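You operate a simulated robot arm through the tools that you are given. There is no shell and no other tool.

You run a simulated two-armed robot. Do the job below in one go: nothing can be reset, and whatever is moved stays where it is left.

## Task
Run the front nut free and move its lug to the long tray.
Fine: park the arm, switch back to TIGHT, leave the other bolted lug and the lug in the tray alone.

Only the result counts: the job must be done as asked and must still hold three seconds after the hand-in. Knocking over, shifting, dropping, spilling or breaking anything else fails it.

## Robot
Two 7-joint arms with fingered hands on one trunk that stands fixed in place. Base frame: the origin is at the foot of the trunk, x ahead of it, y to its left, z up; the work surface is at about z = 0.85. Units: m, rad, N and s.
The left shoulder is at [0.05, 0.214, 0.869], the right one opposite. With the tool pointing down near the work surface each hand reaches from about 0.36 to 0.88 m from the base axis, measured 20 degrees to its own side. Payload 3 kg a hand.
The tool frame of a hand sits at the grasp point between the pads (the TCP): z along the fingers, y along the line on which they close. The tips reach 0.026 m beyond it. The gripper opens to 0.132 m; its body begins 0.073 m behind the TCP. The gripper is a hand of 3 fingers: y runs from the thumb to the fingers, the wrist lies at [0, 0, -0.229] in the tool frame, and closing takes about 1.5 s.
Orientation is that of the tool frame in the base frame, as a unit quaternion [w, x, y, z]. With the fingers straight down and closing along the base's y, the tool's x points along the base's -x, its y along +y and its z along -z.

## Interface
- The arms move only by the tool send_rows. It takes "left_plan", "right_plan" or both (then of equal length, played together; a hand with none holds still); each is a list of rows, each a list of 6 numbers: the shift along the tool's x, y, z in mm, then the turn, a rotation vector about the tool's x, y, z in rad. In form: [[dx, dy, dz, wx, wy, wz], ...]. A call has 1 to 20 rows; each row is the pose to reach, as a shift and turn from the pose commanded when the call began, along the tool's axes at that moment. "left_fingers" and "right_fingers" are, for a hand that has rows, the opening, from 0 (shut) to 1 (fully open), set as the call begins (left out, the last holds). Each row takes 0.2 s and may step no farther than 0.05 m and 0.15 rad from the row before; otherwise, or with a gripper value out of range, the whole call is refused. A pose out of reach is approached as far as the arm can. The call stops where the force on the tool passes 90 N (or 10 N more than at its start, if that is more) or the arm is blocked; 0.2 s more then pass. The fingers move at their own pace (about 0.072 m/s each) and stop on an object; they squeeze with about 29 N. The grip force told is the motor's: it shows also when the fingers shut on nothing. Time passes only in rows, and 0.2 s behind the last, so rows that repeat a pose let the fingers close. The reply holds the time, the measured pose of the TCP, the force on the tool along the base axes, the opening and the grip force, in the units named above and with some noise, with the torque about the TCP (base axes, N m) and any sound that the robot's microphone picked up.
- Cameras (640 x 400 px; columns grow to the right, rows downward): "scene" is now at [0.0305, -0.0051, 1.508]; the picture's right is [-0.03, -1.00, 0.00], its down [-0.65, 0.02, -0.76] and it looks along [0.76, -0.02, -0.65] (base axes); focal length 326 px, centre (320, 200). "left" rides on the left gripper at [-0.062, 0.003, -0.092] in its tool frame; the picture's right is [-0.05, -1.00, 0.00], its down [0.83, -0.04, -0.56] and it looks along [0.55, -0.03, 0.83] (tool axes); focal length 230 px, centre (320, 200). "right" rides on the right gripper at [0.062, 0.003, -0.092] in its tool frame; the picture's right is [-0.05, 1.00, 0.00], its down [-0.83, -0.04, -0.56] and it looks along [-0.55, -0.03, 0.83] (tool axes); focal length 230 px, centre (320, 200).
- grab_frame(camera): a new picture of that camera. The clock stands still meanwhile.
- grasp_type(shape, hand): the hand has 3 fingers and takes this shape, open, in about a second: jaw (thumb against the fingers, like two jaws); tri (thumb and two fingers); tip (a fingertip pinch); poke (one finger out to press); point (the index stretched); flat (the hand flat); cup (the hand cupped); fist (a fist). The gripper value then closes the fingers along that shape, each until it touches; the sizes above hold for jaw. It gives what a move gives, with no picture.
- aim_head(pan, tilt): turns the head with the scene camera to pan (to the left, within 1.501 rad either way) and tilt (down, from -0.506 to 1.204), counted from straight ahead of the robot. It gives what a move gives.
- point_at(camera, pixels): there is no depth. For up to 12 entries [column, row, z] of the newest picture of that camera ("zoom" is the newest enlarged one), the place [x, y] in the base frame at which the ray of that pixel passes the height z, good to about 0.002 m, but the place of the scene camera against the robot may be out by one fixed shift of up to 0.012 m in any direction. The clock stands still meanwhile.
- inspect(camera, box): a new picture of the part [left, top, right, bottom] of that camera's present view, enlarged. The clock stands still meanwhile.
- hand_in(): hands the job in; it is judged then, once.

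Open the grippers and draw the arms clear of the work before you hand the job in, unless the task says otherwise.

The tools are called after "Emit:" by a JSON object that holds its "api" and its "payload". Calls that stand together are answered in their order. send_rows: Moves the arms, as the interface text tells. Its arguments: {"type":"object","properties":{"left_plan":{"type":"array","items":{"type":"array","items":{"type":"number"}}},"left_fingers":{"type":"number"},"right_plan":{"type":"array","items":{"type":"array","items":{"type":"number"}}},"right_fingers":{"type":"number"}},"required":[]} The other tools are called the same way: grasp_type (shape, hand) gives the hand a shape; aim_head (pan, tilt) turns the head that bears the scene camera; grab_frame (camera) takes a picture; point_at (camera, pixels) gives the place at which the rays of pixels pass given heights; inspect (camera, box) takes an enlarged picture of a part of a camera's view; hand_in () hands the job in.

At the start:

```text
time: 0.0
left_tool_pos: [0.4203, 0.1246, 1.2658]
left_ee_rot: [0.0, 0.099, 0.995, 0.0]
left_ft_force: [-0.4, 0.0, 0.1]
left_moment: [-0.01, 0.02, 0.0]
left_finger_gap: 0.1317
left_gripper_force: 0.0
left_shape: jaw
right_tool_pos: [0.3713, -0.2286, 1.2644]
right_ee_rot: [0.0, 0.1, 0.995, 0.0]
right_ft_force: [-0.6, -0.7, -0.1]
right_moment: [-0.04, 0.03, 0.0]
right_finger_gap: 0.132
right_gripper_force: 0.0
right_shape: jaw
head pan, tilt (commanded): [-0.028, 0.707]
```

scene: 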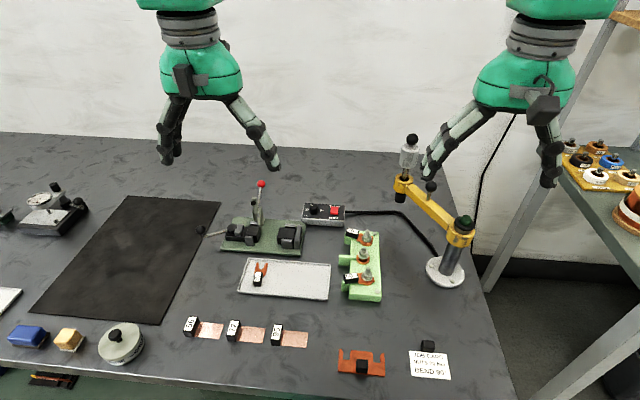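
right: 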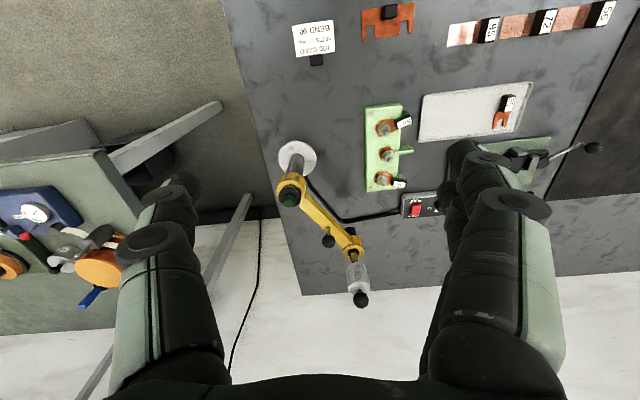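
left: 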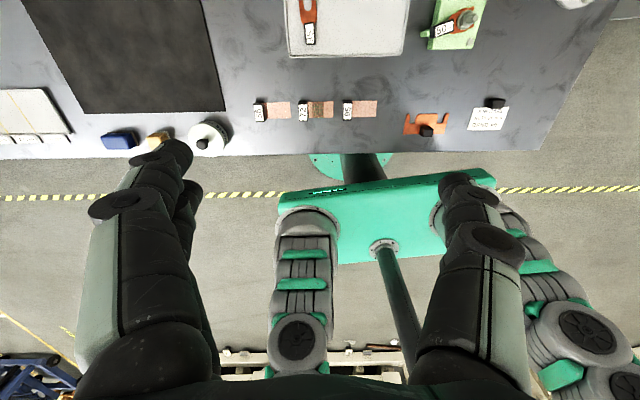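

The scene picture shows a green bolt block near (363,265), a yellow swing arm with a driver at (410,150), a control box at (325,213) and a tray at (285,278). I look closer at each of these before moving.

Emit:
{"api": "inspect", "payload": {"camera": "scene", "box": [330, 215, 400, 310]}}

Emit:
{"api": "inspect", "payload": {"camera": "scene", "box": [290, 190, 360, 240]}}

Emit:
{"api": "inspect", "payload": {"camera": "scene", "box": [380, 120, 500, 300]}}

Emit:
{"api": "inspect", "payload": {"camera": "scene", "box": [180, 240, 340, 360]}}

Emit:
{"api": "inspect", "payload": {"camera": "scene", "box": [330, 320, 470, 400]}}

```text
4.21 times, centred on (365, 262) of scene
```

zoom: 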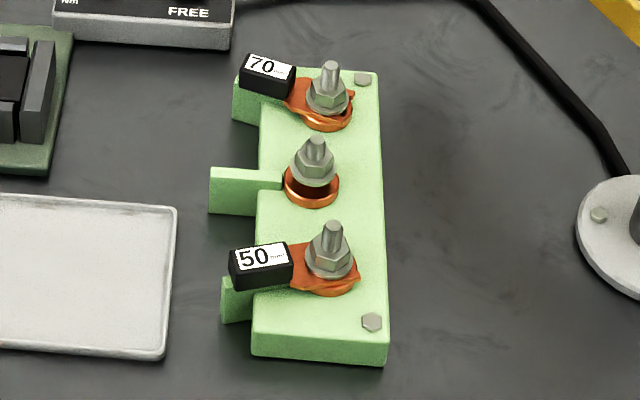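

```text
8.00 times, centred on (325, 215) of scene
```

zoom: 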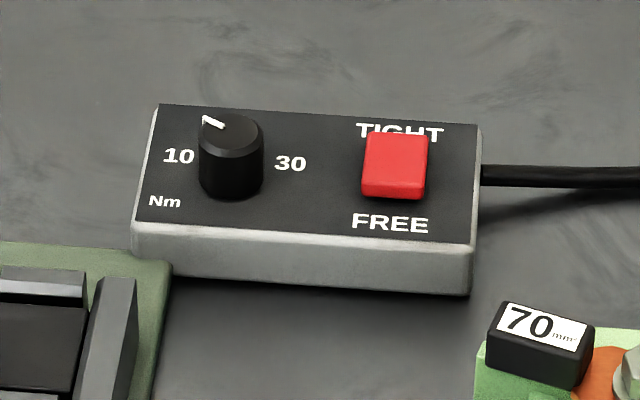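

```text
2.22 times, centred on (440, 210) of scene
```

zoom: 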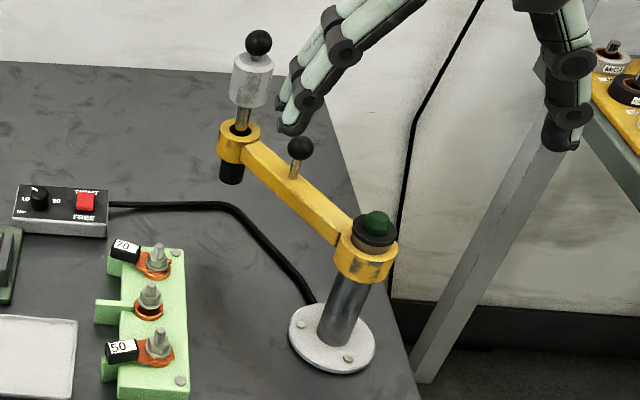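

```text
3.33 times, centred on (260, 300) of scene
```

zoom: 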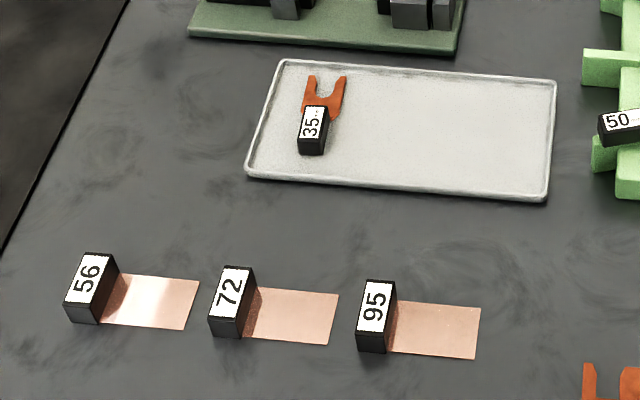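

```text
4.57 times, centred on (400, 360) of scene
```

zoom: 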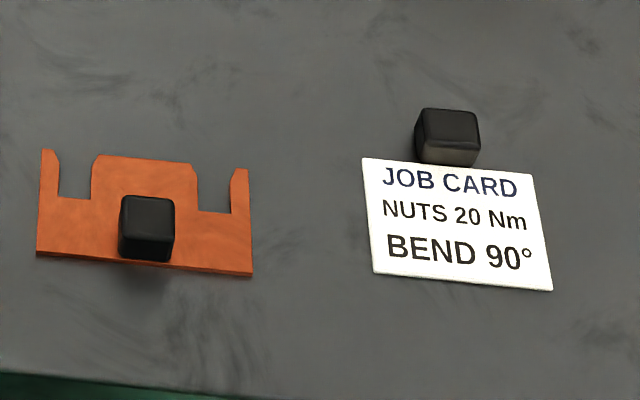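

The switch (red rocker, zoom (395,165)) sits towards TIGHT, the front bolt carries the lug labelled 50, and the tray at (285,278) holds lug 35. I check the left and right of the table for other trays and find rough positions with point_at.

Emit:
{"api": "grab_frame", "payload": {"camera": "scene"}}

Emit:
{"api": "aim_head", "payload": {"pan": 0.6, "tilt": 0.8}}

Emit:
{"api": "grab_frame", "payload": {"camera": "scene"}}

Emit:
{"api": "aim_head", "payload": {"pan": -0.5, "tilt": 0.8}}

Emit:
{"api": "grab_frame", "payload": {"camera": "scene"}}

```text
taken
```

scene: 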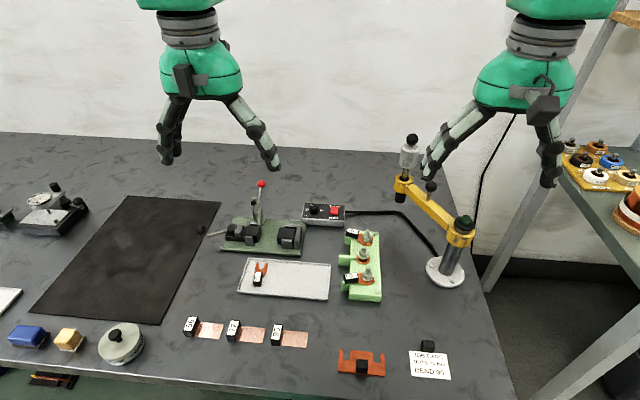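

```text
time: 1.0
left_tool_pos: [0.4184, 0.1238, 1.265]
left_ee_rot: [0.001, 0.099, 0.995, 0.0]
left_ft_force: [-0.4, 0.5, 0.4]
left_moment: [-0.01, 0.01, -0.02]
left_finger_gap: 0.132
left_gripper_force: 0.0
left_shape: jaw
right_tool_pos: [0.3727, -0.2286, 1.2639]
right_ee_rot: [0.0, 0.099, 0.995, 0.0]
right_ft_force: [0.2, 0.2, 0.6]
right_moment: [0.02, -0.01, 0.0]
right_finger_gap: 0.1319
right_gripper_force: 0.0
right_shape: jaw
head pan, tilt (commanded): [0.6, 0.799]
```

```text
taken
```

scene: 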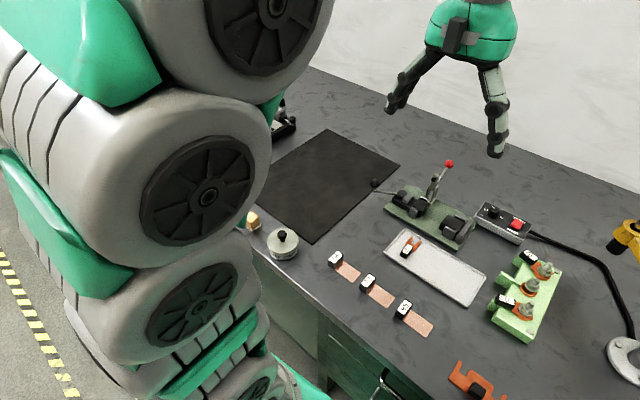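

```text
time: 2.4
left_tool_pos: [0.4188, 0.1232, 1.2651]
left_ee_rot: [0.0, 0.099, 0.995, -0.001]
left_ft_force: [0.4, -0.6, 0.4]
left_moment: [-0.01, 0.04, -0.01]
left_finger_gap: 0.132
left_gripper_force: 0.0
left_shape: jaw
right_tool_pos: [0.3713, -0.2287, 1.2661]
right_ee_rot: [0.0, 0.099, 0.995, 0.001]
right_ft_force: [0.0, 0.6, 0.1]
right_moment: [0.02, 0.04, 0.02]
right_finger_gap: 0.1319
right_gripper_force: 0.1
right_shape: jaw
head pan, tilt (commanded): [-0.499, 0.799]
```

```text
taken
```

scene: 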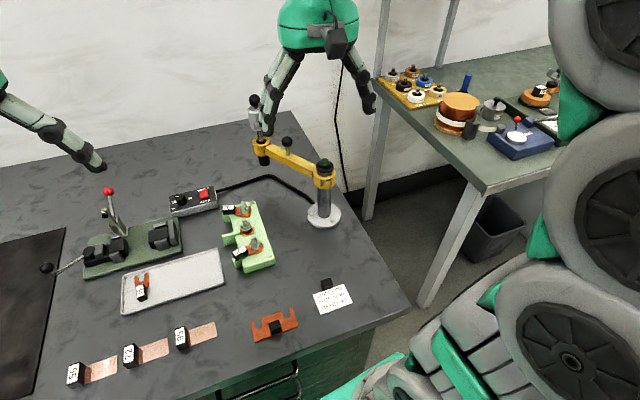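

The layout is clear now: the swing arm stands on a post at about (322,200) with its head at the far side (parked). I centre the head on the station and measure points.

Emit:
{"api": "aim_head", "payload": {"pan": -0.3, "tilt": 0.75}}

Emit:
{"api": "grab_frame", "payload": {"camera": "scene"}}

Emit:
{"api": "inspect", "payload": {"camera": "scene", "box": [300, 70, 460, 190]}}

Emit:
{"api": "grab_frame", "payload": {"camera": "right"}}

Emit:
{"api": "inspect", "payload": {"camera": "right", "box": [260, 80, 450, 320]}}

```text
time: 3.1
left_tool_pos: [0.4187, 0.1236, 1.2653]
left_ee_rot: [0.0, 0.1, 0.995, 0.0]
left_ft_force: [0.4, -0.2, -0.2]
left_moment: [-0.04, -0.01, 0.0]
left_finger_gap: 0.1319
left_gripper_force: 0.1
left_shape: jaw
right_tool_pos: [0.3714, -0.2277, 1.2656]
right_ee_rot: [0.0, 0.099, 0.995, 0.0]
right_ft_force: [0.0, 0.0, -0.2]
right_moment: [0.01, -0.02, -0.03]
right_finger_gap: 0.132
right_gripper_force: 0.0
right_shape: jaw
head pan, tilt (commanded): [-0.3, 0.75]
```

```text
taken
```

scene: 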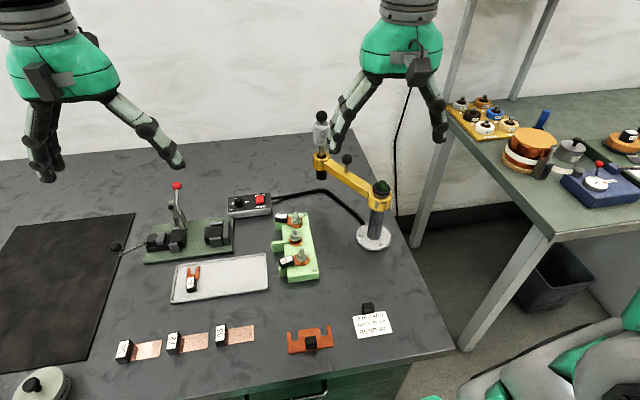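

```text
3.33 times, centred on (380, 130) of scene
```

zoom: 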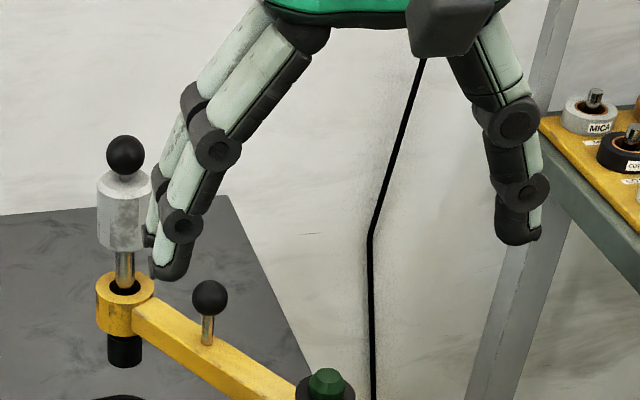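

```text
taken
```

right: 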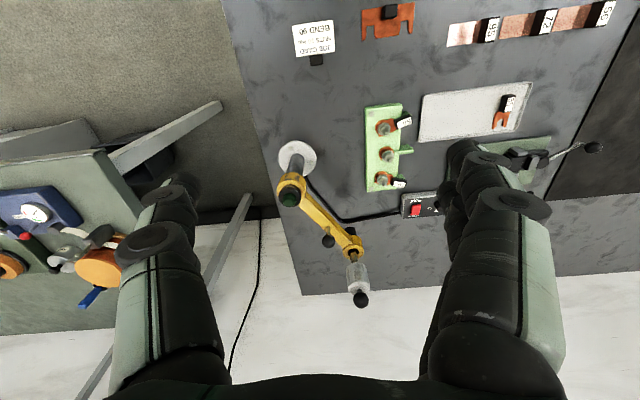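

```text
1.67 times, centred on (355, 200) of right
```

zoom: 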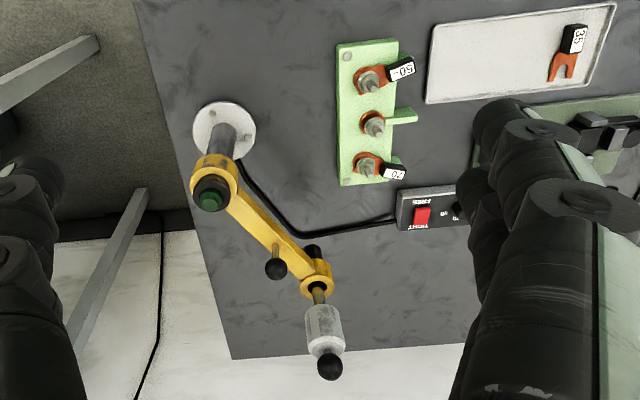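

I triangulate the key features: from the right-camera zoom I take nut 50 top (373,85), middle bolt (374,125), nut 70 (366,170), rocker (422,217), pivot knob (210,192), small knob (276,268), spindle ball (330,367).

Emit:
{"api": "point_at", "payload": {"camera": "zoom", "pixels": [[224, 130, 0.855], [372, 86, 0.93], [374, 127, 0.93], [366, 170, 0.93], [422, 217, 0.9], [210, 192, 1.05], [210, 192, 1.0], [276, 268, 1.05], [276, 268, 1.0], [330, 367, 1.1], [330, 367, 1.05], [316, 276, 1.0]]}}

Emit:
{"api": "point_at", "payload": {"camera": "scene", "pixels": [[374, 237, 0.855], [303, 255, 0.93], [295, 234, 0.93], [295, 214, 0.93], [260, 199, 0.9], [381, 186, 1.05], [381, 186, 1.0], [347, 159, 1.05], [347, 159, 1.0], [320, 117, 1.1], [320, 117, 1.05], [321, 160, 1.0]]}}

```text
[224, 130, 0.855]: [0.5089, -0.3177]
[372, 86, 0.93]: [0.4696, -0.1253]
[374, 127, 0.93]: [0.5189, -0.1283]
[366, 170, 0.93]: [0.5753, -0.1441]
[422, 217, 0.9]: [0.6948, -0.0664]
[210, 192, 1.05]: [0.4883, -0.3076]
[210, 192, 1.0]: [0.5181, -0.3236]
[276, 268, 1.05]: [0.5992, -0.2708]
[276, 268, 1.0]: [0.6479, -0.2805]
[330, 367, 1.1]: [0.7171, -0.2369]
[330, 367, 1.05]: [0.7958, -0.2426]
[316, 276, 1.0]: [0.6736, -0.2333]
```

```text
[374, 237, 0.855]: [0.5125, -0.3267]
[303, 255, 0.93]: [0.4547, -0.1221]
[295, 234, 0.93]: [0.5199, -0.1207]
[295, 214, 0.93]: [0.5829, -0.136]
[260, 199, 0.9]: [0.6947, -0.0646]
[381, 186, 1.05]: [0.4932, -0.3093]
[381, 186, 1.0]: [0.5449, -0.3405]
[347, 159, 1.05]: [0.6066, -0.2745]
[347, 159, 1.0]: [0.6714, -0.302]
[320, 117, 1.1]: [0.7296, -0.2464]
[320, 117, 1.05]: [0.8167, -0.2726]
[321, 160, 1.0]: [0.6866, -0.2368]
```

Offsets between the cameras are small: post base ≈ (0.509,-0.318), nut 50 ≈ (0.465,-0.125), spindle ball ≈ (0.72,-0.24,1.09). I bring the right hand forward and square its orientation for a closer look at the spindle and the arm.

Emit:
{"api": "send_rows", "payload": {"right_plan": [[-45, 6, 16, 0, 0, -0.07], [-90, 13, 32, 0, 0, -0.14], [-135, 20, 48, 0, 0, -0.2], [-178, 26, 65, 0, 0, -0.2], [-178, 26, 65, 0, 0, -0.2]]}}

Emit:
{"api": "grab_frame", "payload": {"camera": "right"}}

Emit:
{"api": "inspect", "payload": {"camera": "right", "box": [240, 80, 400, 300]}}

Emit:
{"api": "grab_frame", "payload": {"camera": "scene"}}

```text
time: 4.3
left_tool_pos: [0.4179, 0.1255, 1.2655]
left_ee_rot: [0.0, 0.099, 0.995, 0.001]
left_ft_force: [-0.5, -0.7, 0.6]
left_moment: [-0.01, 0.02, -0.01]
left_finger_gap: 0.1319
left_gripper_force: 0.1
left_shape: jaw
right_tool_pos: [0.5519, -0.2379, 1.1988]
right_ee_rot: [0.0, -0.002, 1.0, -0.001]
right_ft_force: [-0.5, 0.3, 0.4]
right_moment: [0.0, 0.02, -0.03]
right_finger_gap: 0.1315
right_gripper_force: 0.1
right_shape: jaw
head pan, tilt (commanded): [-0.3, 0.75]
```

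```text
taken
```

right: 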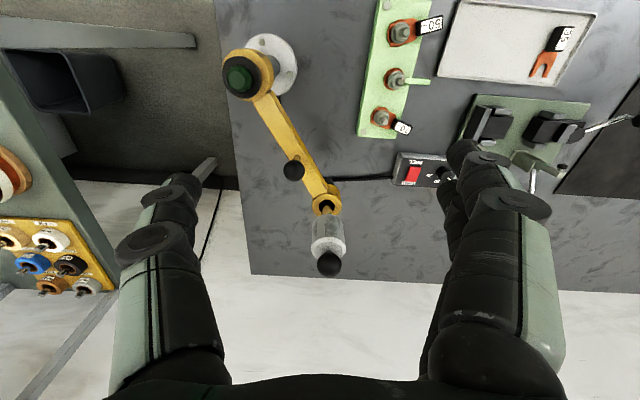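

```text
1.82 times, centred on (320, 190) of right
```

zoom: 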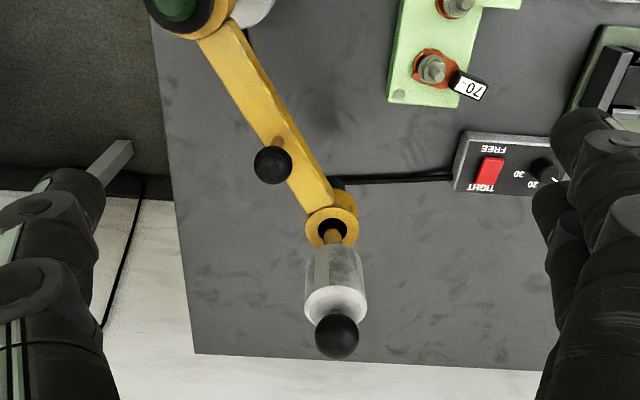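

```text
taken
```

scene: 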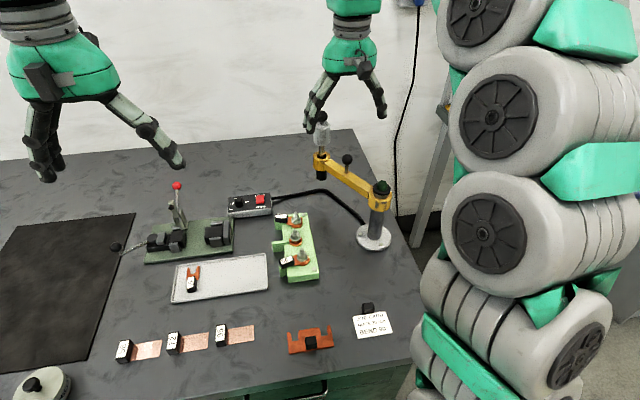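

From the new viewpoint: spindle ball (329,263), small knob (293,170), pivot cap (240,78), arm ring (326,197), rocker (412,175), nut 50 top (401,32), nut 70 top (382,117). I take these rays at a few heights to triangulate against the earlier view.

Emit:
{"api": "point_at", "payload": {"camera": "right", "pixels": [[329, 263, 1.1], [329, 263, 1.05], [293, 170, 1.05], [293, 170, 1.0], [240, 78, 1.05], [240, 78, 1.0], [283, 62, 0.855], [401, 32, 0.93], [401, 32, 0.9], [396, 76, 0.93], [382, 117, 0.93], [412, 175, 0.9]]}}

Emit:
{"api": "inspect", "payload": {"camera": "right", "box": [340, 0, 460, 150]}}

```text
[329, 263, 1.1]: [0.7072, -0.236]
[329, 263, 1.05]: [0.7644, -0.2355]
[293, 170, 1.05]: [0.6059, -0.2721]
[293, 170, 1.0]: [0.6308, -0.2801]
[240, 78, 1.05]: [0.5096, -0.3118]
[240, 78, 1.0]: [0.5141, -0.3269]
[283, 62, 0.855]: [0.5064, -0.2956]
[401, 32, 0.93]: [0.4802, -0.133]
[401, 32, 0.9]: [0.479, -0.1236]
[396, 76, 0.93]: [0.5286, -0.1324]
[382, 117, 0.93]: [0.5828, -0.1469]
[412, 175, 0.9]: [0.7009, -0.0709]
```

```text
2.67 times, centred on (400, 75) of right
```

zoom: 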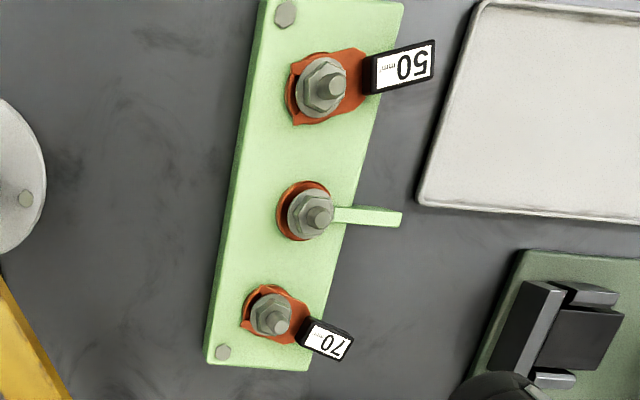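

Triangulation gives: spindle ball ≈ (0.681,-0.236,1.123), small knob ≈ (0.613,-0.274,1.036), pivot ≈ (0.513,-0.322), so radius ≈ 0.19, matching the bolt arc. Next I move the right hand over towards the control box to inspect the switch, and shift the left hand outwards.

Emit:
{"api": "send_rows", "payload": {"right_plan": [[-10, 42, 0, 0, 0, 0], [-20, 84, 0, 0, 0, 0], [-30, 126, 20, 0, 0, 0], [-40, 160, 60, 0, 0, 0], [-50, 168, 100, 0, 0, 0], [-50, 168, 100, 0, 0, 0]], "left_plan": [[4, 20, 0, 0, 0, 0], [8, 40, 0, 0, 0, 0], [12, 60, 0, 0, 0, 0], [16, 80, 0, 0, 0, 0], [20, 100, 0, 0, 0, 0], [24, 118, 0, 0, 0, 0]]}}

Emit:
{"api": "grab_frame", "payload": {"camera": "right"}}

Emit:
{"api": "grab_frame", "payload": {"camera": "scene"}}

```text
refused: row 4 steps farther than a row can; nothing moved
```

```text
taken
```

right: 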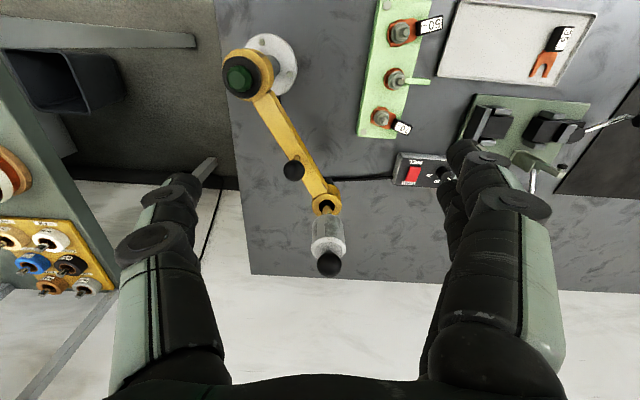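

```text
taken
```

scene: 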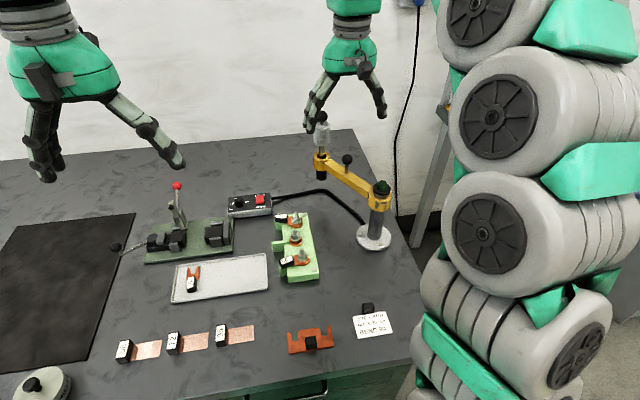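

The call was refused because row 4 stepped over 50 mm, and nothing moved. I resend with smaller steps.

Emit:
{"api": "send_rows", "payload": {"right_plan": [[-10, 42, 0, 0, 0, 0], [-20, 84, 0, 0, 0, 0], [-30, 124, 10, 0, 0, 0], [-40, 155, 40, 0, 0, 0], [-50, 168, 75, 0, 0, 0], [-50, 168, 100, 0, 0, 0], [-50, 168, 100, 0, 0, 0]], "left_plan": [[4, 20, 0, 0, 0, 0], [8, 40, 0, 0, 0, 0], [12, 60, 0, 0, 0, 0], [16, 80, 0, 0, 0, 0], [20, 100, 0, 0, 0, 0], [24, 118, 0, 0, 0, 0], [24, 118, 0, 0, 0, 0]]}}

Emit:
{"api": "grab_frame", "payload": {"camera": "right"}}

Emit:
{"api": "grab_frame", "payload": {"camera": "scene"}}

```text
time: 5.9
left_tool_pos: [0.4187, 0.2454, 1.2647]
left_ee_rot: [0.001, 0.099, 0.995, 0.0]
left_ft_force: [-0.2, 0.3, -0.1]
left_moment: [0.01, -0.03, -0.02]
left_finger_gap: 0.1317
left_gripper_force: 0.1
left_shape: jaw
right_tool_pos: [0.6025, -0.0703, 1.0995]
right_ee_rot: [0.0, -0.001, 1.0, 0.0]
right_ft_force: [0.3, -0.1, -0.8]
right_moment: [0.0, -0.01, -0.02]
right_finger_gap: 0.132
right_gripper_force: 0.0
right_shape: jaw
head pan, tilt (commanded): [-0.3, 0.75]
```

```text
taken
```

right: 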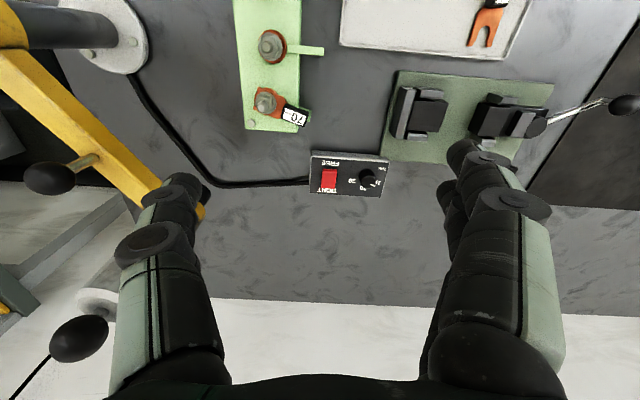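

```text
taken
```

scene: 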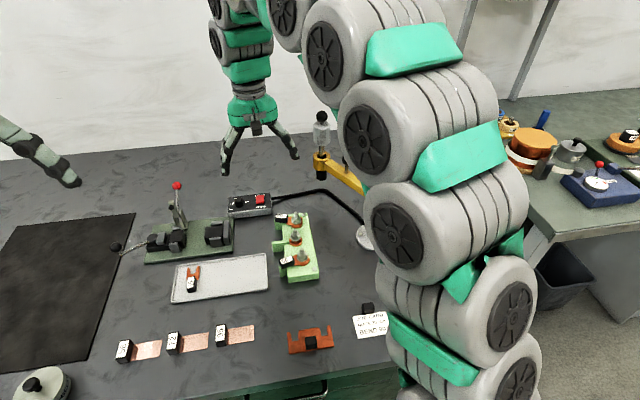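

The control box is now in view at (350,173) with the red rocker at (329,180). I zoom into it.

Emit:
{"api": "inspect", "payload": {"camera": "right", "box": [300, 145, 400, 205]}}

Emit:
{"api": "inspect", "payload": {"camera": "scene", "box": [220, 180, 284, 224]}}

```text
6.40 times, centred on (350, 175) of right
```

zoom: 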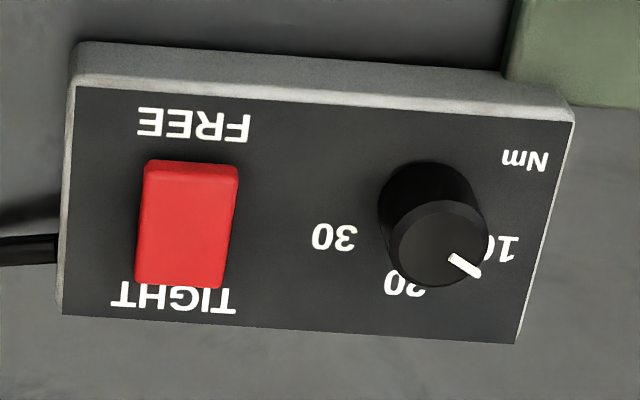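

```text
9.09 times, centred on (252, 202) of scene
```

zoom: 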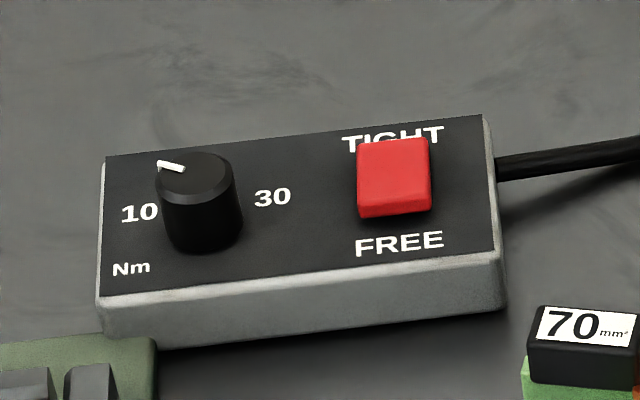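

The rocker's TIGHT end is on the far side, so FREE must be pressed on the near end. I shape the right hand to "poke" here in free air and look where the finger tip sits in its camera.

Emit:
{"api": "grasp_type", "payload": {"shape": "poke", "hand": "right"}}

Emit:
{"api": "grab_frame", "payload": {"camera": "right"}}

Emit:
{"api": "grab_frame", "payload": {"camera": "scene"}}

Emit:
{"api": "inspect", "payload": {"camera": "scene", "box": [200, 70, 320, 220]}}

```text
time: 6.8
left_tool_pos: [0.4178, 0.2447, 1.2655]
left_ee_rot: [-0.001, 0.1, 0.995, 0.0]
left_ft_force: [-0.7, 0.6, 0.1]
left_moment: [0.03, 0.0, -0.01]
left_finger_gap: 0.1317
left_gripper_force: 0.1
left_shape: jaw
right_tool_pos: [0.6042, -0.0709, 1.1005]
right_ee_rot: [-0.001, -0.001, 1.0, 0.0]
right_ft_force: [0.2, 0.5, -0.4]
right_moment: [-0.01, 0.0, 0.01]
right_finger_gap: 0.0001
right_gripper_force: 0.1
right_shape: poke
head pan, tilt (commanded): [-0.3, 0.75]
```

```text
taken
```

right: 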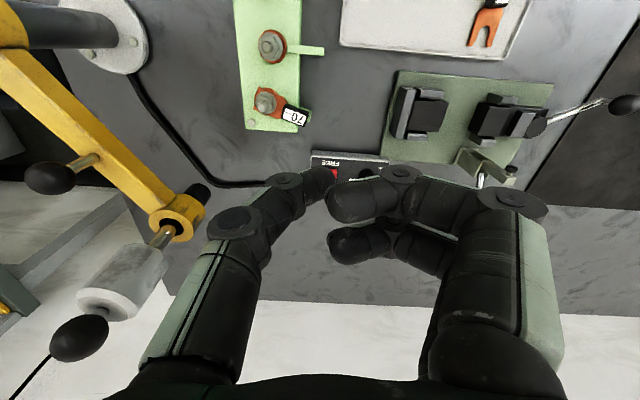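

```text
taken
```

scene: 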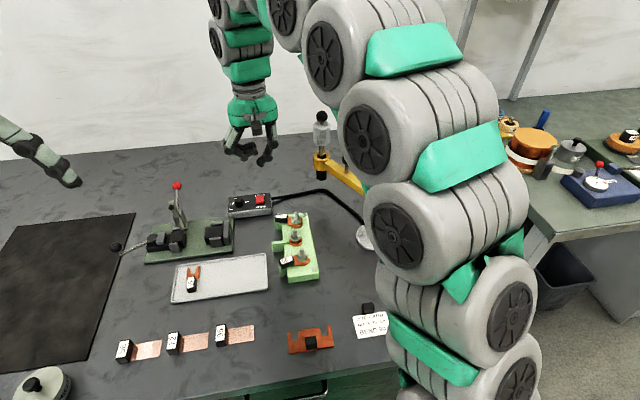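

```text
2.67 times, centred on (260, 145) of scene
```

zoom: 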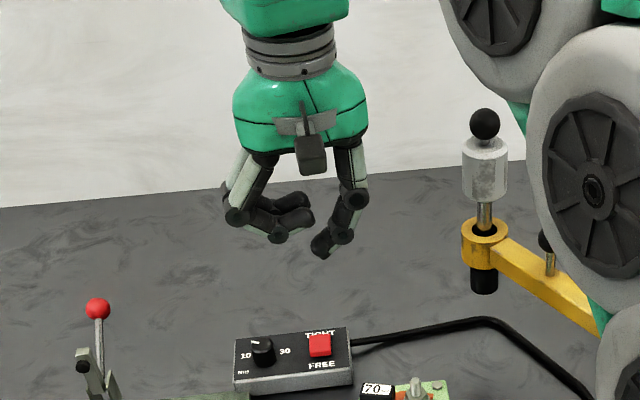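

The poking digit's tip appears near (325,178) in the right camera, close to the tool axis. I zoom in to fix the tip's offset.

Emit:
{"api": "inspect", "payload": {"camera": "right", "box": [240, 130, 400, 230]}}

Emit:
{"api": "grab_frame", "payload": {"camera": "left"}}

```text
4.00 times, centred on (320, 180) of right
```

zoom: 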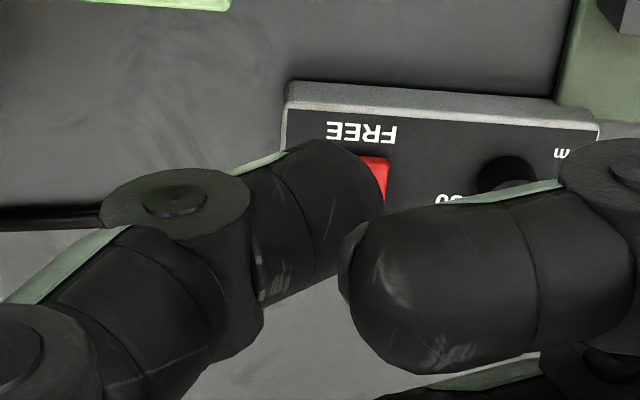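

```text
taken
```

left: 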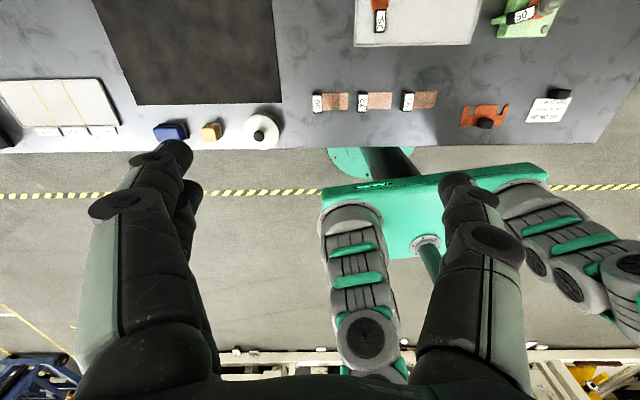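

In "poke" the digit is bent and oblique. I try "point" to compare, still in free air.

Emit:
{"api": "grasp_type", "payload": {"shape": "point", "hand": "right"}}

Emit:
{"api": "grab_frame", "payload": {"camera": "right"}}

Emit:
{"api": "inspect", "payload": {"camera": "scene", "box": [200, 70, 320, 220]}}

```text
time: 7.7
left_tool_pos: [0.4178, 0.2438, 1.2656]
left_ee_rot: [0.0, 0.099, 0.995, 0.0]
left_ft_force: [-0.3, 0.2, 0.5]
left_moment: [0.01, -0.01, -0.01]
left_finger_gap: 0.1322
left_gripper_force: 0.1
left_shape: jaw
right_tool_pos: [0.6022, -0.0701, 1.1002]
right_ee_rot: [0.0, -0.001, 1.0, 0.0]
right_ft_force: [-0.4, -0.5, 1.0]
right_moment: [0.0, 0.0, 0.01]
right_finger_gap: 0.0
right_gripper_force: 0.1
right_shape: point
head pan, tilt (commanded): [-0.3, 0.75]
```

```text
taken
```

right: 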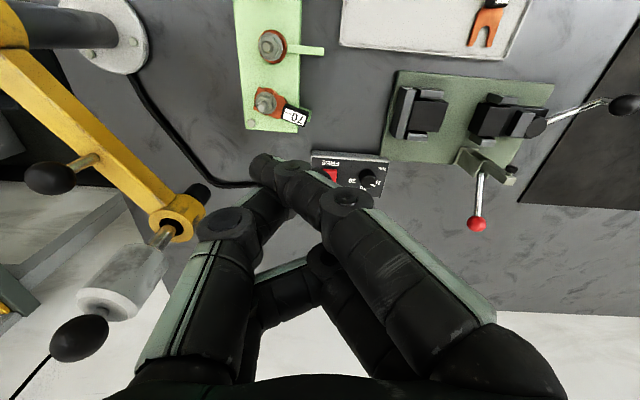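

```text
2.67 times, centred on (260, 145) of scene
```

zoom: 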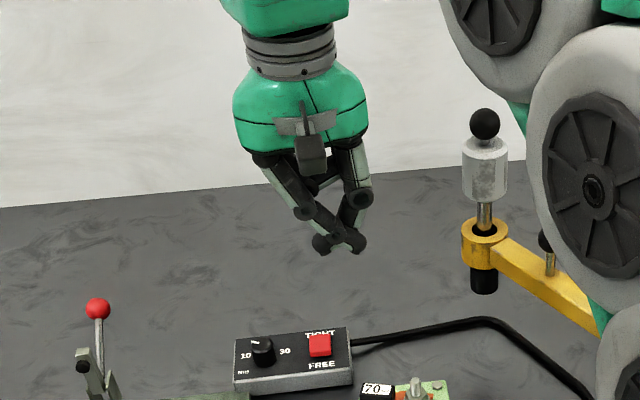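

"Point" leaves the index crossing the thumb, not handy. I try "tip", closed, to see if that makes a compact pressing point on the tool axis.

Emit:
{"api": "grasp_type", "payload": {"shape": "tip", "hand": "right"}}

Emit:
{"api": "grab_frame", "payload": {"camera": "right"}}

Emit:
{"api": "send_rows", "payload": {"right_plan": [[0, 0, 0, 0, 0, 0], [0, 0, 0, 0, 0, 0], [0, 0, 0, 0, 0, 0], [0, 0, 0, 0, 0, 0], [0, 0, 0, 0, 0, 0], [0, 0, 0, 0, 0, 0], [0, 0, 0, 0, 0, 0], [0, 0, 0, 0, 0, 0]], "right_fingers": 0}}

Emit:
{"api": "grab_frame", "payload": {"camera": "right"}}

Emit:
{"api": "inspect", "payload": {"camera": "scene", "box": [200, 70, 320, 220]}}

```text
time: 8.6
left_tool_pos: [0.4182, 0.2447, 1.2654]
left_ee_rot: [0.0, 0.099, 0.995, 0.0]
left_ft_force: [0.0, 0.1, 0.0]
left_moment: [0.03, 0.0, 0.03]
left_finger_gap: 0.1319
left_gripper_force: 0.0
left_shape: jaw
right_tool_pos: [0.6031, -0.0699, 1.1003]
right_ee_rot: [-0.001, -0.001, 1.0, -0.001]
right_ft_force: [-0.5, -0.5, 0.0]
right_moment: [0.05, 0.02, 0.0]
right_finger_gap: 0.0952
right_gripper_force: 0.0
right_shape: tip
head pan, tilt (commanded): [-0.3, 0.75]
```

```text
taken
```

right: 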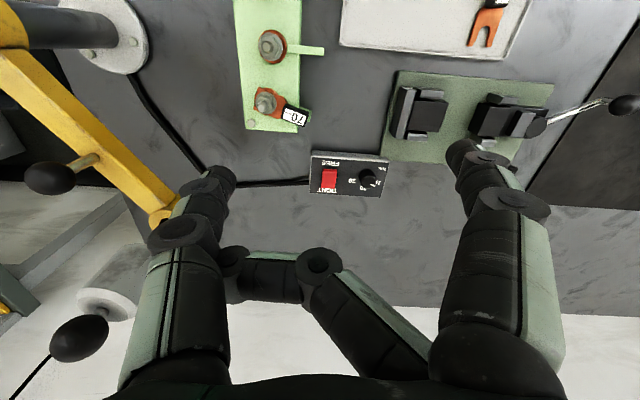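

```text
time: 10.4
left_tool_pos: [0.4172, 0.2443, 1.264]
left_ee_rot: [0.0, 0.099, 0.995, 0.0]
left_ft_force: [0.4, 0.5, -0.3]
left_moment: [0.01, 0.0, 0.0]
left_finger_gap: 0.132
left_gripper_force: 0.0
left_shape: jaw
right_tool_pos: [0.6015, -0.07, 1.101]
right_ee_rot: [0.0, -0.001, 1.0, 0.001]
right_ft_force: [0.1, -0.5, -0.2]
right_moment: [0.01, 0.05, 0.01]
right_finger_gap: 0.0002
right_gripper_force: 29.0
right_shape: tip
head pan, tilt (commanded): [-0.3, 0.75]
```

```text
taken
```

right: 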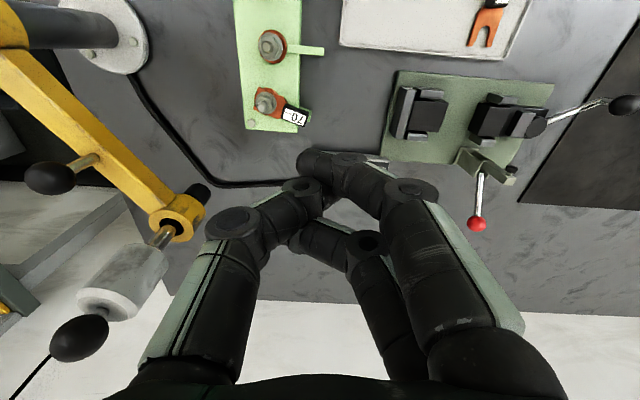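

```text
2.67 times, centred on (260, 145) of scene
```

zoom: 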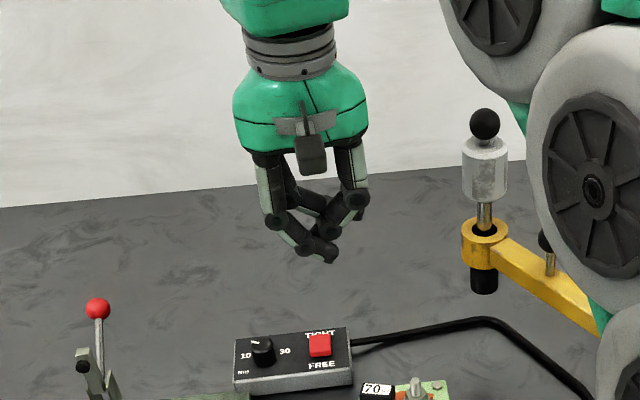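

"Poke" has the better tip: computed from its picture the tip lies at about tool (0, +0.004, +0.026), i.e. on the axis. I compute the rocker's ends from the current right-camera geometry (FREE end (330,170), TIGHT end (329,187)) and box corners.

Emit:
{"api": "grasp_type", "payload": {"shape": "poke", "hand": "right"}}

Emit:
{"api": "grab_frame", "payload": {"camera": "right"}}

Emit:
{"api": "point_at", "payload": {"camera": "right", "pixels": [[330, 169.5, 0.88], [329, 187.5, 0.88], [330, 169.5, 0.9], [329, 187.5, 0.9], [312, 157.5, 0.87], [390, 163, 0.87], [310, 151, 0.85], [322, 179, 0.88], [336, 179, 0.88]]}}

Emit:
{"api": "point_at", "payload": {"camera": "scene", "pixels": [[259.9, 203.3, 0.88], [259.9, 203.3, 0.9], [259, 196, 0.88], [259, 196, 0.9], [228.5, 212.5, 0.87], [271.5, 208.5, 0.87]]}}

```text
time: 11.3
left_tool_pos: [0.4172, 0.2451, 1.2646]
left_ee_rot: [0.0, 0.099, 0.995, -0.001]
left_ft_force: [0.5, -0.2, -0.7]
left_moment: [-0.05, -0.01, -0.01]
left_finger_gap: 0.132
left_gripper_force: 0.0
left_shape: jaw
right_tool_pos: [0.6014, -0.0706, 1.1007]
right_ee_rot: [0.001, 0.0, 1.0, 0.0]
right_ft_force: [0.0, -1.2, -0.2]
right_moment: [-0.01, 0.02, -0.02]
right_finger_gap: 0.0001
right_gripper_force: 0.1
right_shape: poke
head pan, tilt (commanded): [-0.3, 0.75]
```

```text
taken
```

right: 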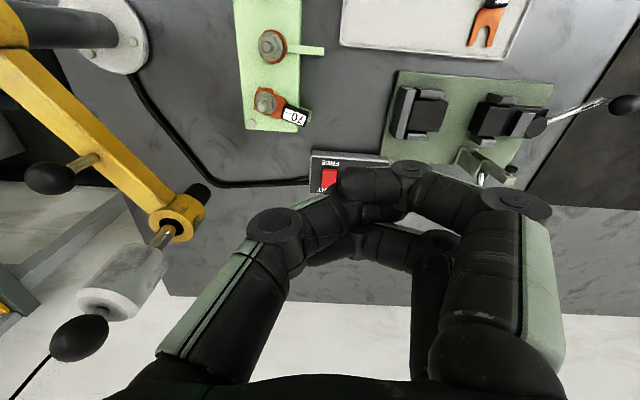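

```text
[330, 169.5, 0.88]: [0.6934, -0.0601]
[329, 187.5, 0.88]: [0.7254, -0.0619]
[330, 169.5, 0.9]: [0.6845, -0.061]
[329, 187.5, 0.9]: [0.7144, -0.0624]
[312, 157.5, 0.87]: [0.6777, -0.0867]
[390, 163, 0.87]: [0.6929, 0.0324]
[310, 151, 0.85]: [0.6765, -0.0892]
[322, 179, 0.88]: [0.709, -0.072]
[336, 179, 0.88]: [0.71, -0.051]
```

```text
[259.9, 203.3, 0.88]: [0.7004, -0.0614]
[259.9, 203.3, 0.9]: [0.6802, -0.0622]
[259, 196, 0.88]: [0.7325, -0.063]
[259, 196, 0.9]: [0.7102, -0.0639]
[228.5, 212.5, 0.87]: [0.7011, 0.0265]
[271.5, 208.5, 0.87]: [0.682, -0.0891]
```

The poke shape looks different this time (digit drawn in, as the closing value may still be 0). I set the fingers to 1 and look again.

Emit:
{"api": "send_rows", "payload": {"right_plan": [[0, 0, 0, 0, 0, 0], [0, 0, 0, 0, 0, 0], [0, 0, 0, 0, 0, 0], [0, 0, 0, 0, 0, 0], [0, 0, 0, 0, 0, 0]], "right_fingers": 1}}

Emit:
{"api": "grab_frame", "payload": {"camera": "right"}}

Emit:
{"api": "inspect", "payload": {"camera": "scene", "box": [200, 70, 320, 220]}}

```text
time: 12.5
left_tool_pos: [0.4181, 0.2462, 1.2649]
left_ee_rot: [0.0, 0.099, 0.995, 0.0]
left_ft_force: [-0.5, -0.2, 0.5]
left_moment: [0.03, -0.01, 0.0]
left_finger_gap: 0.1319
left_gripper_force: 0.1
left_shape: jaw
right_tool_pos: [0.603, -0.0698, 1.1008]
right_ee_rot: [0.0, -0.001, 1.0, 0.0]
right_ft_force: [-0.4, -0.1, 0.9]
right_moment: [-0.06, -0.02, 0.01]
right_finger_gap: 0.0
right_gripper_force: 0.0
right_shape: poke
head pan, tilt (commanded): [-0.3, 0.75]
```

```text
taken
```

right: 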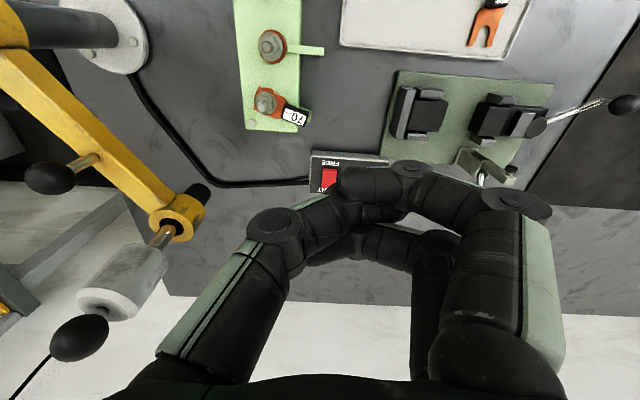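

```text
2.67 times, centred on (260, 145) of scene
```

zoom: 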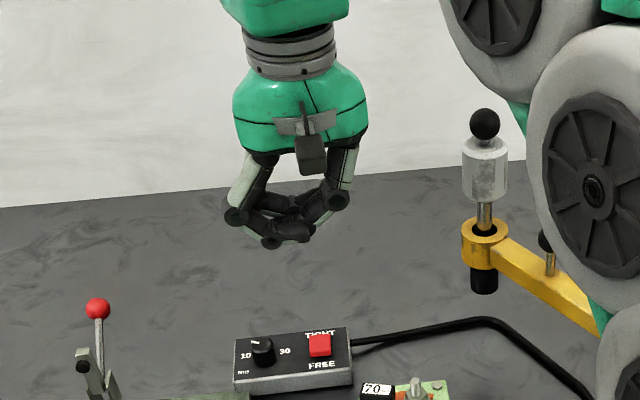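

The thumb is caught behind the curled fingers this time. I go back to jaw (open) and then to poke again to get the clean shape.

Emit:
{"api": "grasp_type", "payload": {"shape": "jaw", "hand": "right"}}

Emit:
{"api": "grasp_type", "payload": {"shape": "poke", "hand": "right"}}

Emit:
{"api": "grab_frame", "payload": {"camera": "right"}}

Emit:
{"api": "inspect", "payload": {"camera": "scene", "box": [200, 70, 320, 220]}}

```text
time: 13.4
left_tool_pos: [0.4191, 0.2444, 1.2655]
left_ee_rot: [0.0, 0.099, 0.995, 0.0]
left_ft_force: [-0.5, -0.2, -0.5]
left_moment: [0.0, 0.05, 0.01]
left_finger_gap: 0.1319
left_gripper_force: 0.0
left_shape: jaw
right_tool_pos: [0.6026, -0.0687, 1.0996]
right_ee_rot: [0.0, 0.0, 1.0, 0.0]
right_ft_force: [0.3, -0.5, 0.2]
right_moment: [0.0, 0.0, 0.04]
right_finger_gap: 0.021
right_gripper_force: 0.2
right_shape: jaw
head pan, tilt (commanded): [-0.3, 0.75]
```

```text
time: 14.3
left_tool_pos: [0.4188, 0.2444, 1.2633]
left_ee_rot: [0.0, 0.099, 0.995, 0.0]
left_ft_force: [0.1, -0.5, -0.4]
left_moment: [-0.02, 0.01, 0.01]
left_finger_gap: 0.132
left_gripper_force: 0.1
left_shape: jaw
right_tool_pos: [0.6018, -0.0704, 1.1013]
right_ee_rot: [0.001, -0.002, 1.0, 0.001]
right_ft_force: [-0.6, 0.1, 0.2]
right_moment: [0.0, -0.02, -0.02]
right_finger_gap: 0.0
right_gripper_force: 0.0
right_shape: poke
head pan, tilt (commanded): [-0.3, 0.75]
```

```text
taken
```

right: 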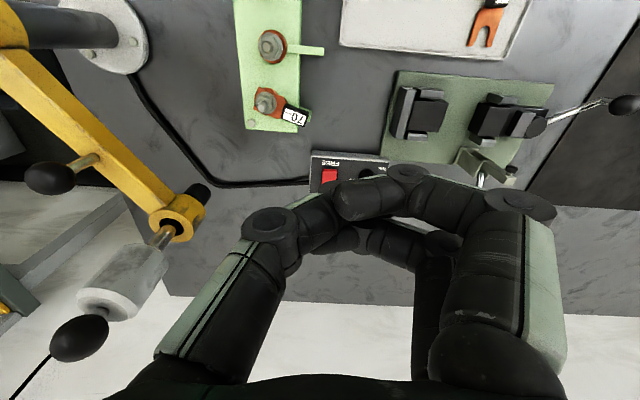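

```text
2.67 times, centred on (260, 145) of scene
```

zoom: 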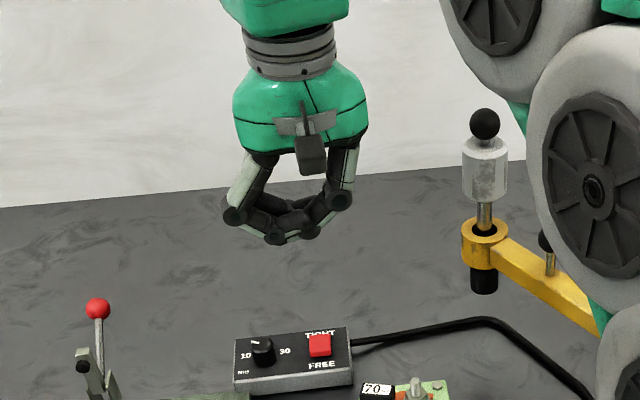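

The jaw had only opened 21 mm before the reshape. I open fully in jaw with waiting rows first, then poke.

Emit:
{"api": "grasp_type", "payload": {"shape": "jaw", "hand": "right"}}

Emit:
{"api": "send_rows", "payload": {"right_plan": [[0, 0, 0, 0, 0, 0], [0, 0, 0, 0, 0, 0], [0, 0, 0, 0, 0, 0], [0, 0, 0, 0, 0, 0], [0, 0, 0, 0, 0, 0], [0, 0, 0, 0, 0, 0], [0, 0, 0, 0, 0, 0], [0, 0, 0, 0, 0, 0]], "right_fingers": 1}}

Emit:
{"api": "grasp_type", "payload": {"shape": "poke", "hand": "right"}}

Emit:
{"api": "grab_frame", "payload": {"camera": "right"}}

Emit:
{"api": "inspect", "payload": {"camera": "scene", "box": [200, 70, 320, 220]}}

```text
time: 15.2
left_tool_pos: [0.4177, 0.2442, 1.2643]
left_ee_rot: [0.0, 0.099, 0.995, 0.0]
left_ft_force: [0.1, 0.0, -0.1]
left_moment: [0.02, 0.0, 0.02]
left_finger_gap: 0.1317
left_gripper_force: 0.1
left_shape: jaw
right_tool_pos: [0.6028, -0.0701, 1.0997]
right_ee_rot: [0.0, -0.001, 1.0, 0.0]
right_ft_force: [0.8, -0.1, 0.1]
right_moment: [0.01, -0.03, -0.02]
right_finger_gap: 0.021
right_gripper_force: 0.1
right_shape: jaw
head pan, tilt (commanded): [-0.3, 0.75]
```

```text
time: 17.0
left_tool_pos: [0.4185, 0.244, 1.265]
left_ee_rot: [-0.001, 0.099, 0.995, 0.001]
left_ft_force: [0.5, -1.0, -0.9]
left_moment: [-0.01, -0.02, 0.0]
left_finger_gap: 0.1319
left_gripper_force: 0.1
left_shape: jaw
right_tool_pos: [0.6029, -0.0698, 1.1005]
right_ee_rot: [-0.001, -0.001, 1.0, 0.0]
right_ft_force: [-1.2, -0.1, 0.6]
right_moment: [0.0, 0.0, -0.01]
right_finger_gap: 0.0212
right_gripper_force: 0.1
right_shape: jaw
head pan, tilt (commanded): [-0.3, 0.75]
```

```text
time: 17.9
left_tool_pos: [0.4182, 0.245, 1.265]
left_ee_rot: [0.0, 0.099, 0.995, 0.0]
left_ft_force: [-0.1, -0.5, 0.0]
left_moment: [-0.02, 0.01, -0.03]
left_finger_gap: 0.1321
left_gripper_force: 0.0
left_shape: jaw
right_tool_pos: [0.6024, -0.0706, 1.1006]
right_ee_rot: [0.0, 0.0, 1.0, 0.0]
right_ft_force: [-0.2, 0.5, -0.4]
right_moment: [-0.02, 0.01, 0.01]
right_finger_gap: 0.0
right_gripper_force: 0.0
right_shape: poke
head pan, tilt (commanded): [-0.3, 0.75]
```

```text
taken
```

right: 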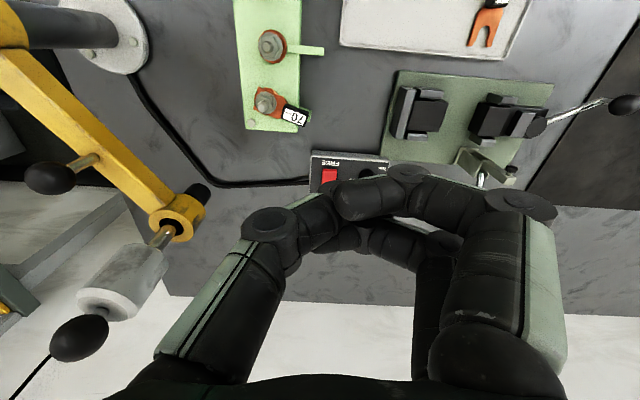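

```text
2.67 times, centred on (260, 145) of scene
```

zoom: 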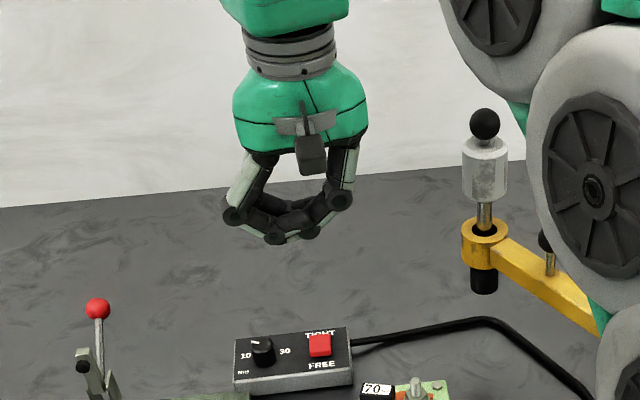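

The fingers are hooked: jaw stays at a 21 mm gap even when told to open. I try "flat" to straighten the digits and free them, and look.

Emit:
{"api": "grasp_type", "payload": {"shape": "flat", "hand": "right"}}

Emit:
{"api": "grab_frame", "payload": {"camera": "right"}}

Emit:
{"api": "inspect", "payload": {"camera": "scene", "box": [200, 70, 320, 220]}}

```text
time: 18.8
left_tool_pos: [0.4182, 0.2447, 1.2661]
left_ee_rot: [0.0, 0.1, 0.995, 0.0]
left_ft_force: [-0.4, 0.5, -0.7]
left_moment: [0.0, 0.0, 0.02]
left_finger_gap: 0.1319
left_gripper_force: 0.1
left_shape: jaw
right_tool_pos: [0.6024, -0.0699, 1.1002]
right_ee_rot: [0.0, 0.0, 1.0, -0.001]
right_ft_force: [0.0, -0.4, -0.1]
right_moment: [-0.03, 0.02, 0.01]
right_finger_gap: 0.1259
right_gripper_force: 0.2
right_shape: flat
head pan, tilt (commanded): [-0.3, 0.75]
```

```text
taken
```

right: 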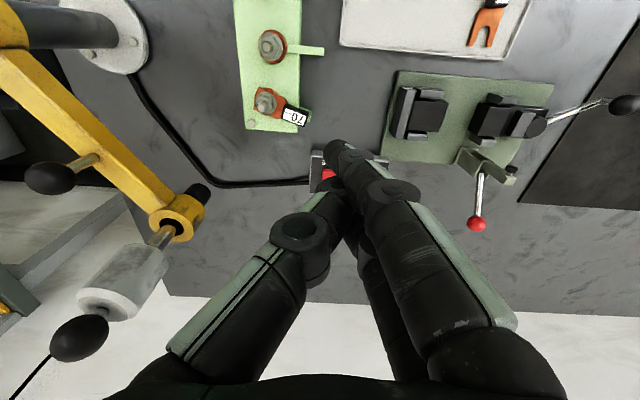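

```text
2.67 times, centred on (260, 145) of scene
```

zoom: 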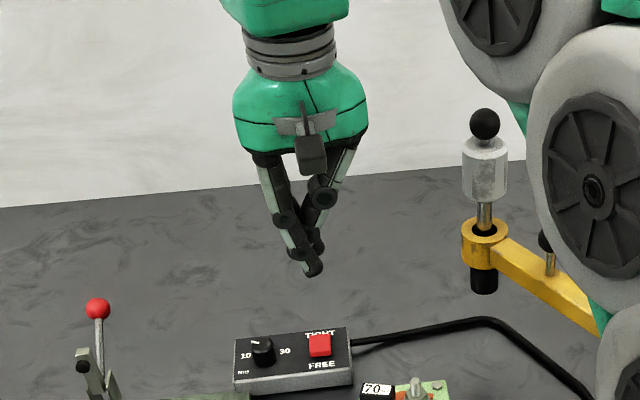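

Flat straightened the digits. Now back to jaw to check that it opens fully.

Emit:
{"api": "grasp_type", "payload": {"shape": "jaw", "hand": "right"}}

Emit:
{"api": "grab_frame", "payload": {"camera": "right"}}

```text
time: 19.7
left_tool_pos: [0.4191, 0.2442, 1.2646]
left_ee_rot: [0.0, 0.099, 0.995, 0.001]
left_ft_force: [1.0, -0.4, 0.1]
left_moment: [0.03, -0.02, 0.01]
left_finger_gap: 0.1318
left_gripper_force: 0.1
left_shape: jaw
right_tool_pos: [0.6016, -0.07, 1.1003]
right_ee_rot: [0.0, -0.001, 1.0, 0.0]
right_ft_force: [0.0, -0.6, -0.6]
right_moment: [0.01, 0.01, -0.01]
right_finger_gap: 0.1318
right_gripper_force: 0.0
right_shape: jaw
head pan, tilt (commanded): [-0.3, 0.75]
```

```text
taken
```

right: 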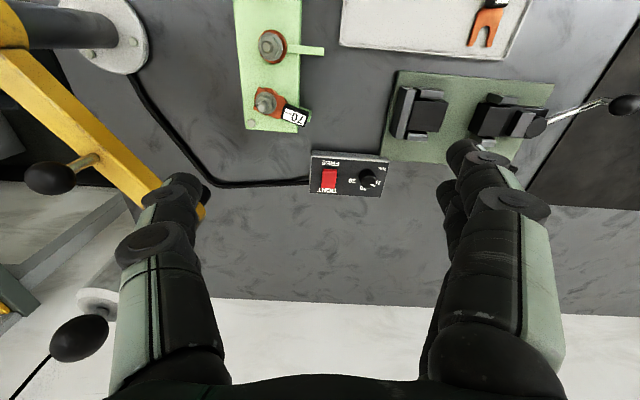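

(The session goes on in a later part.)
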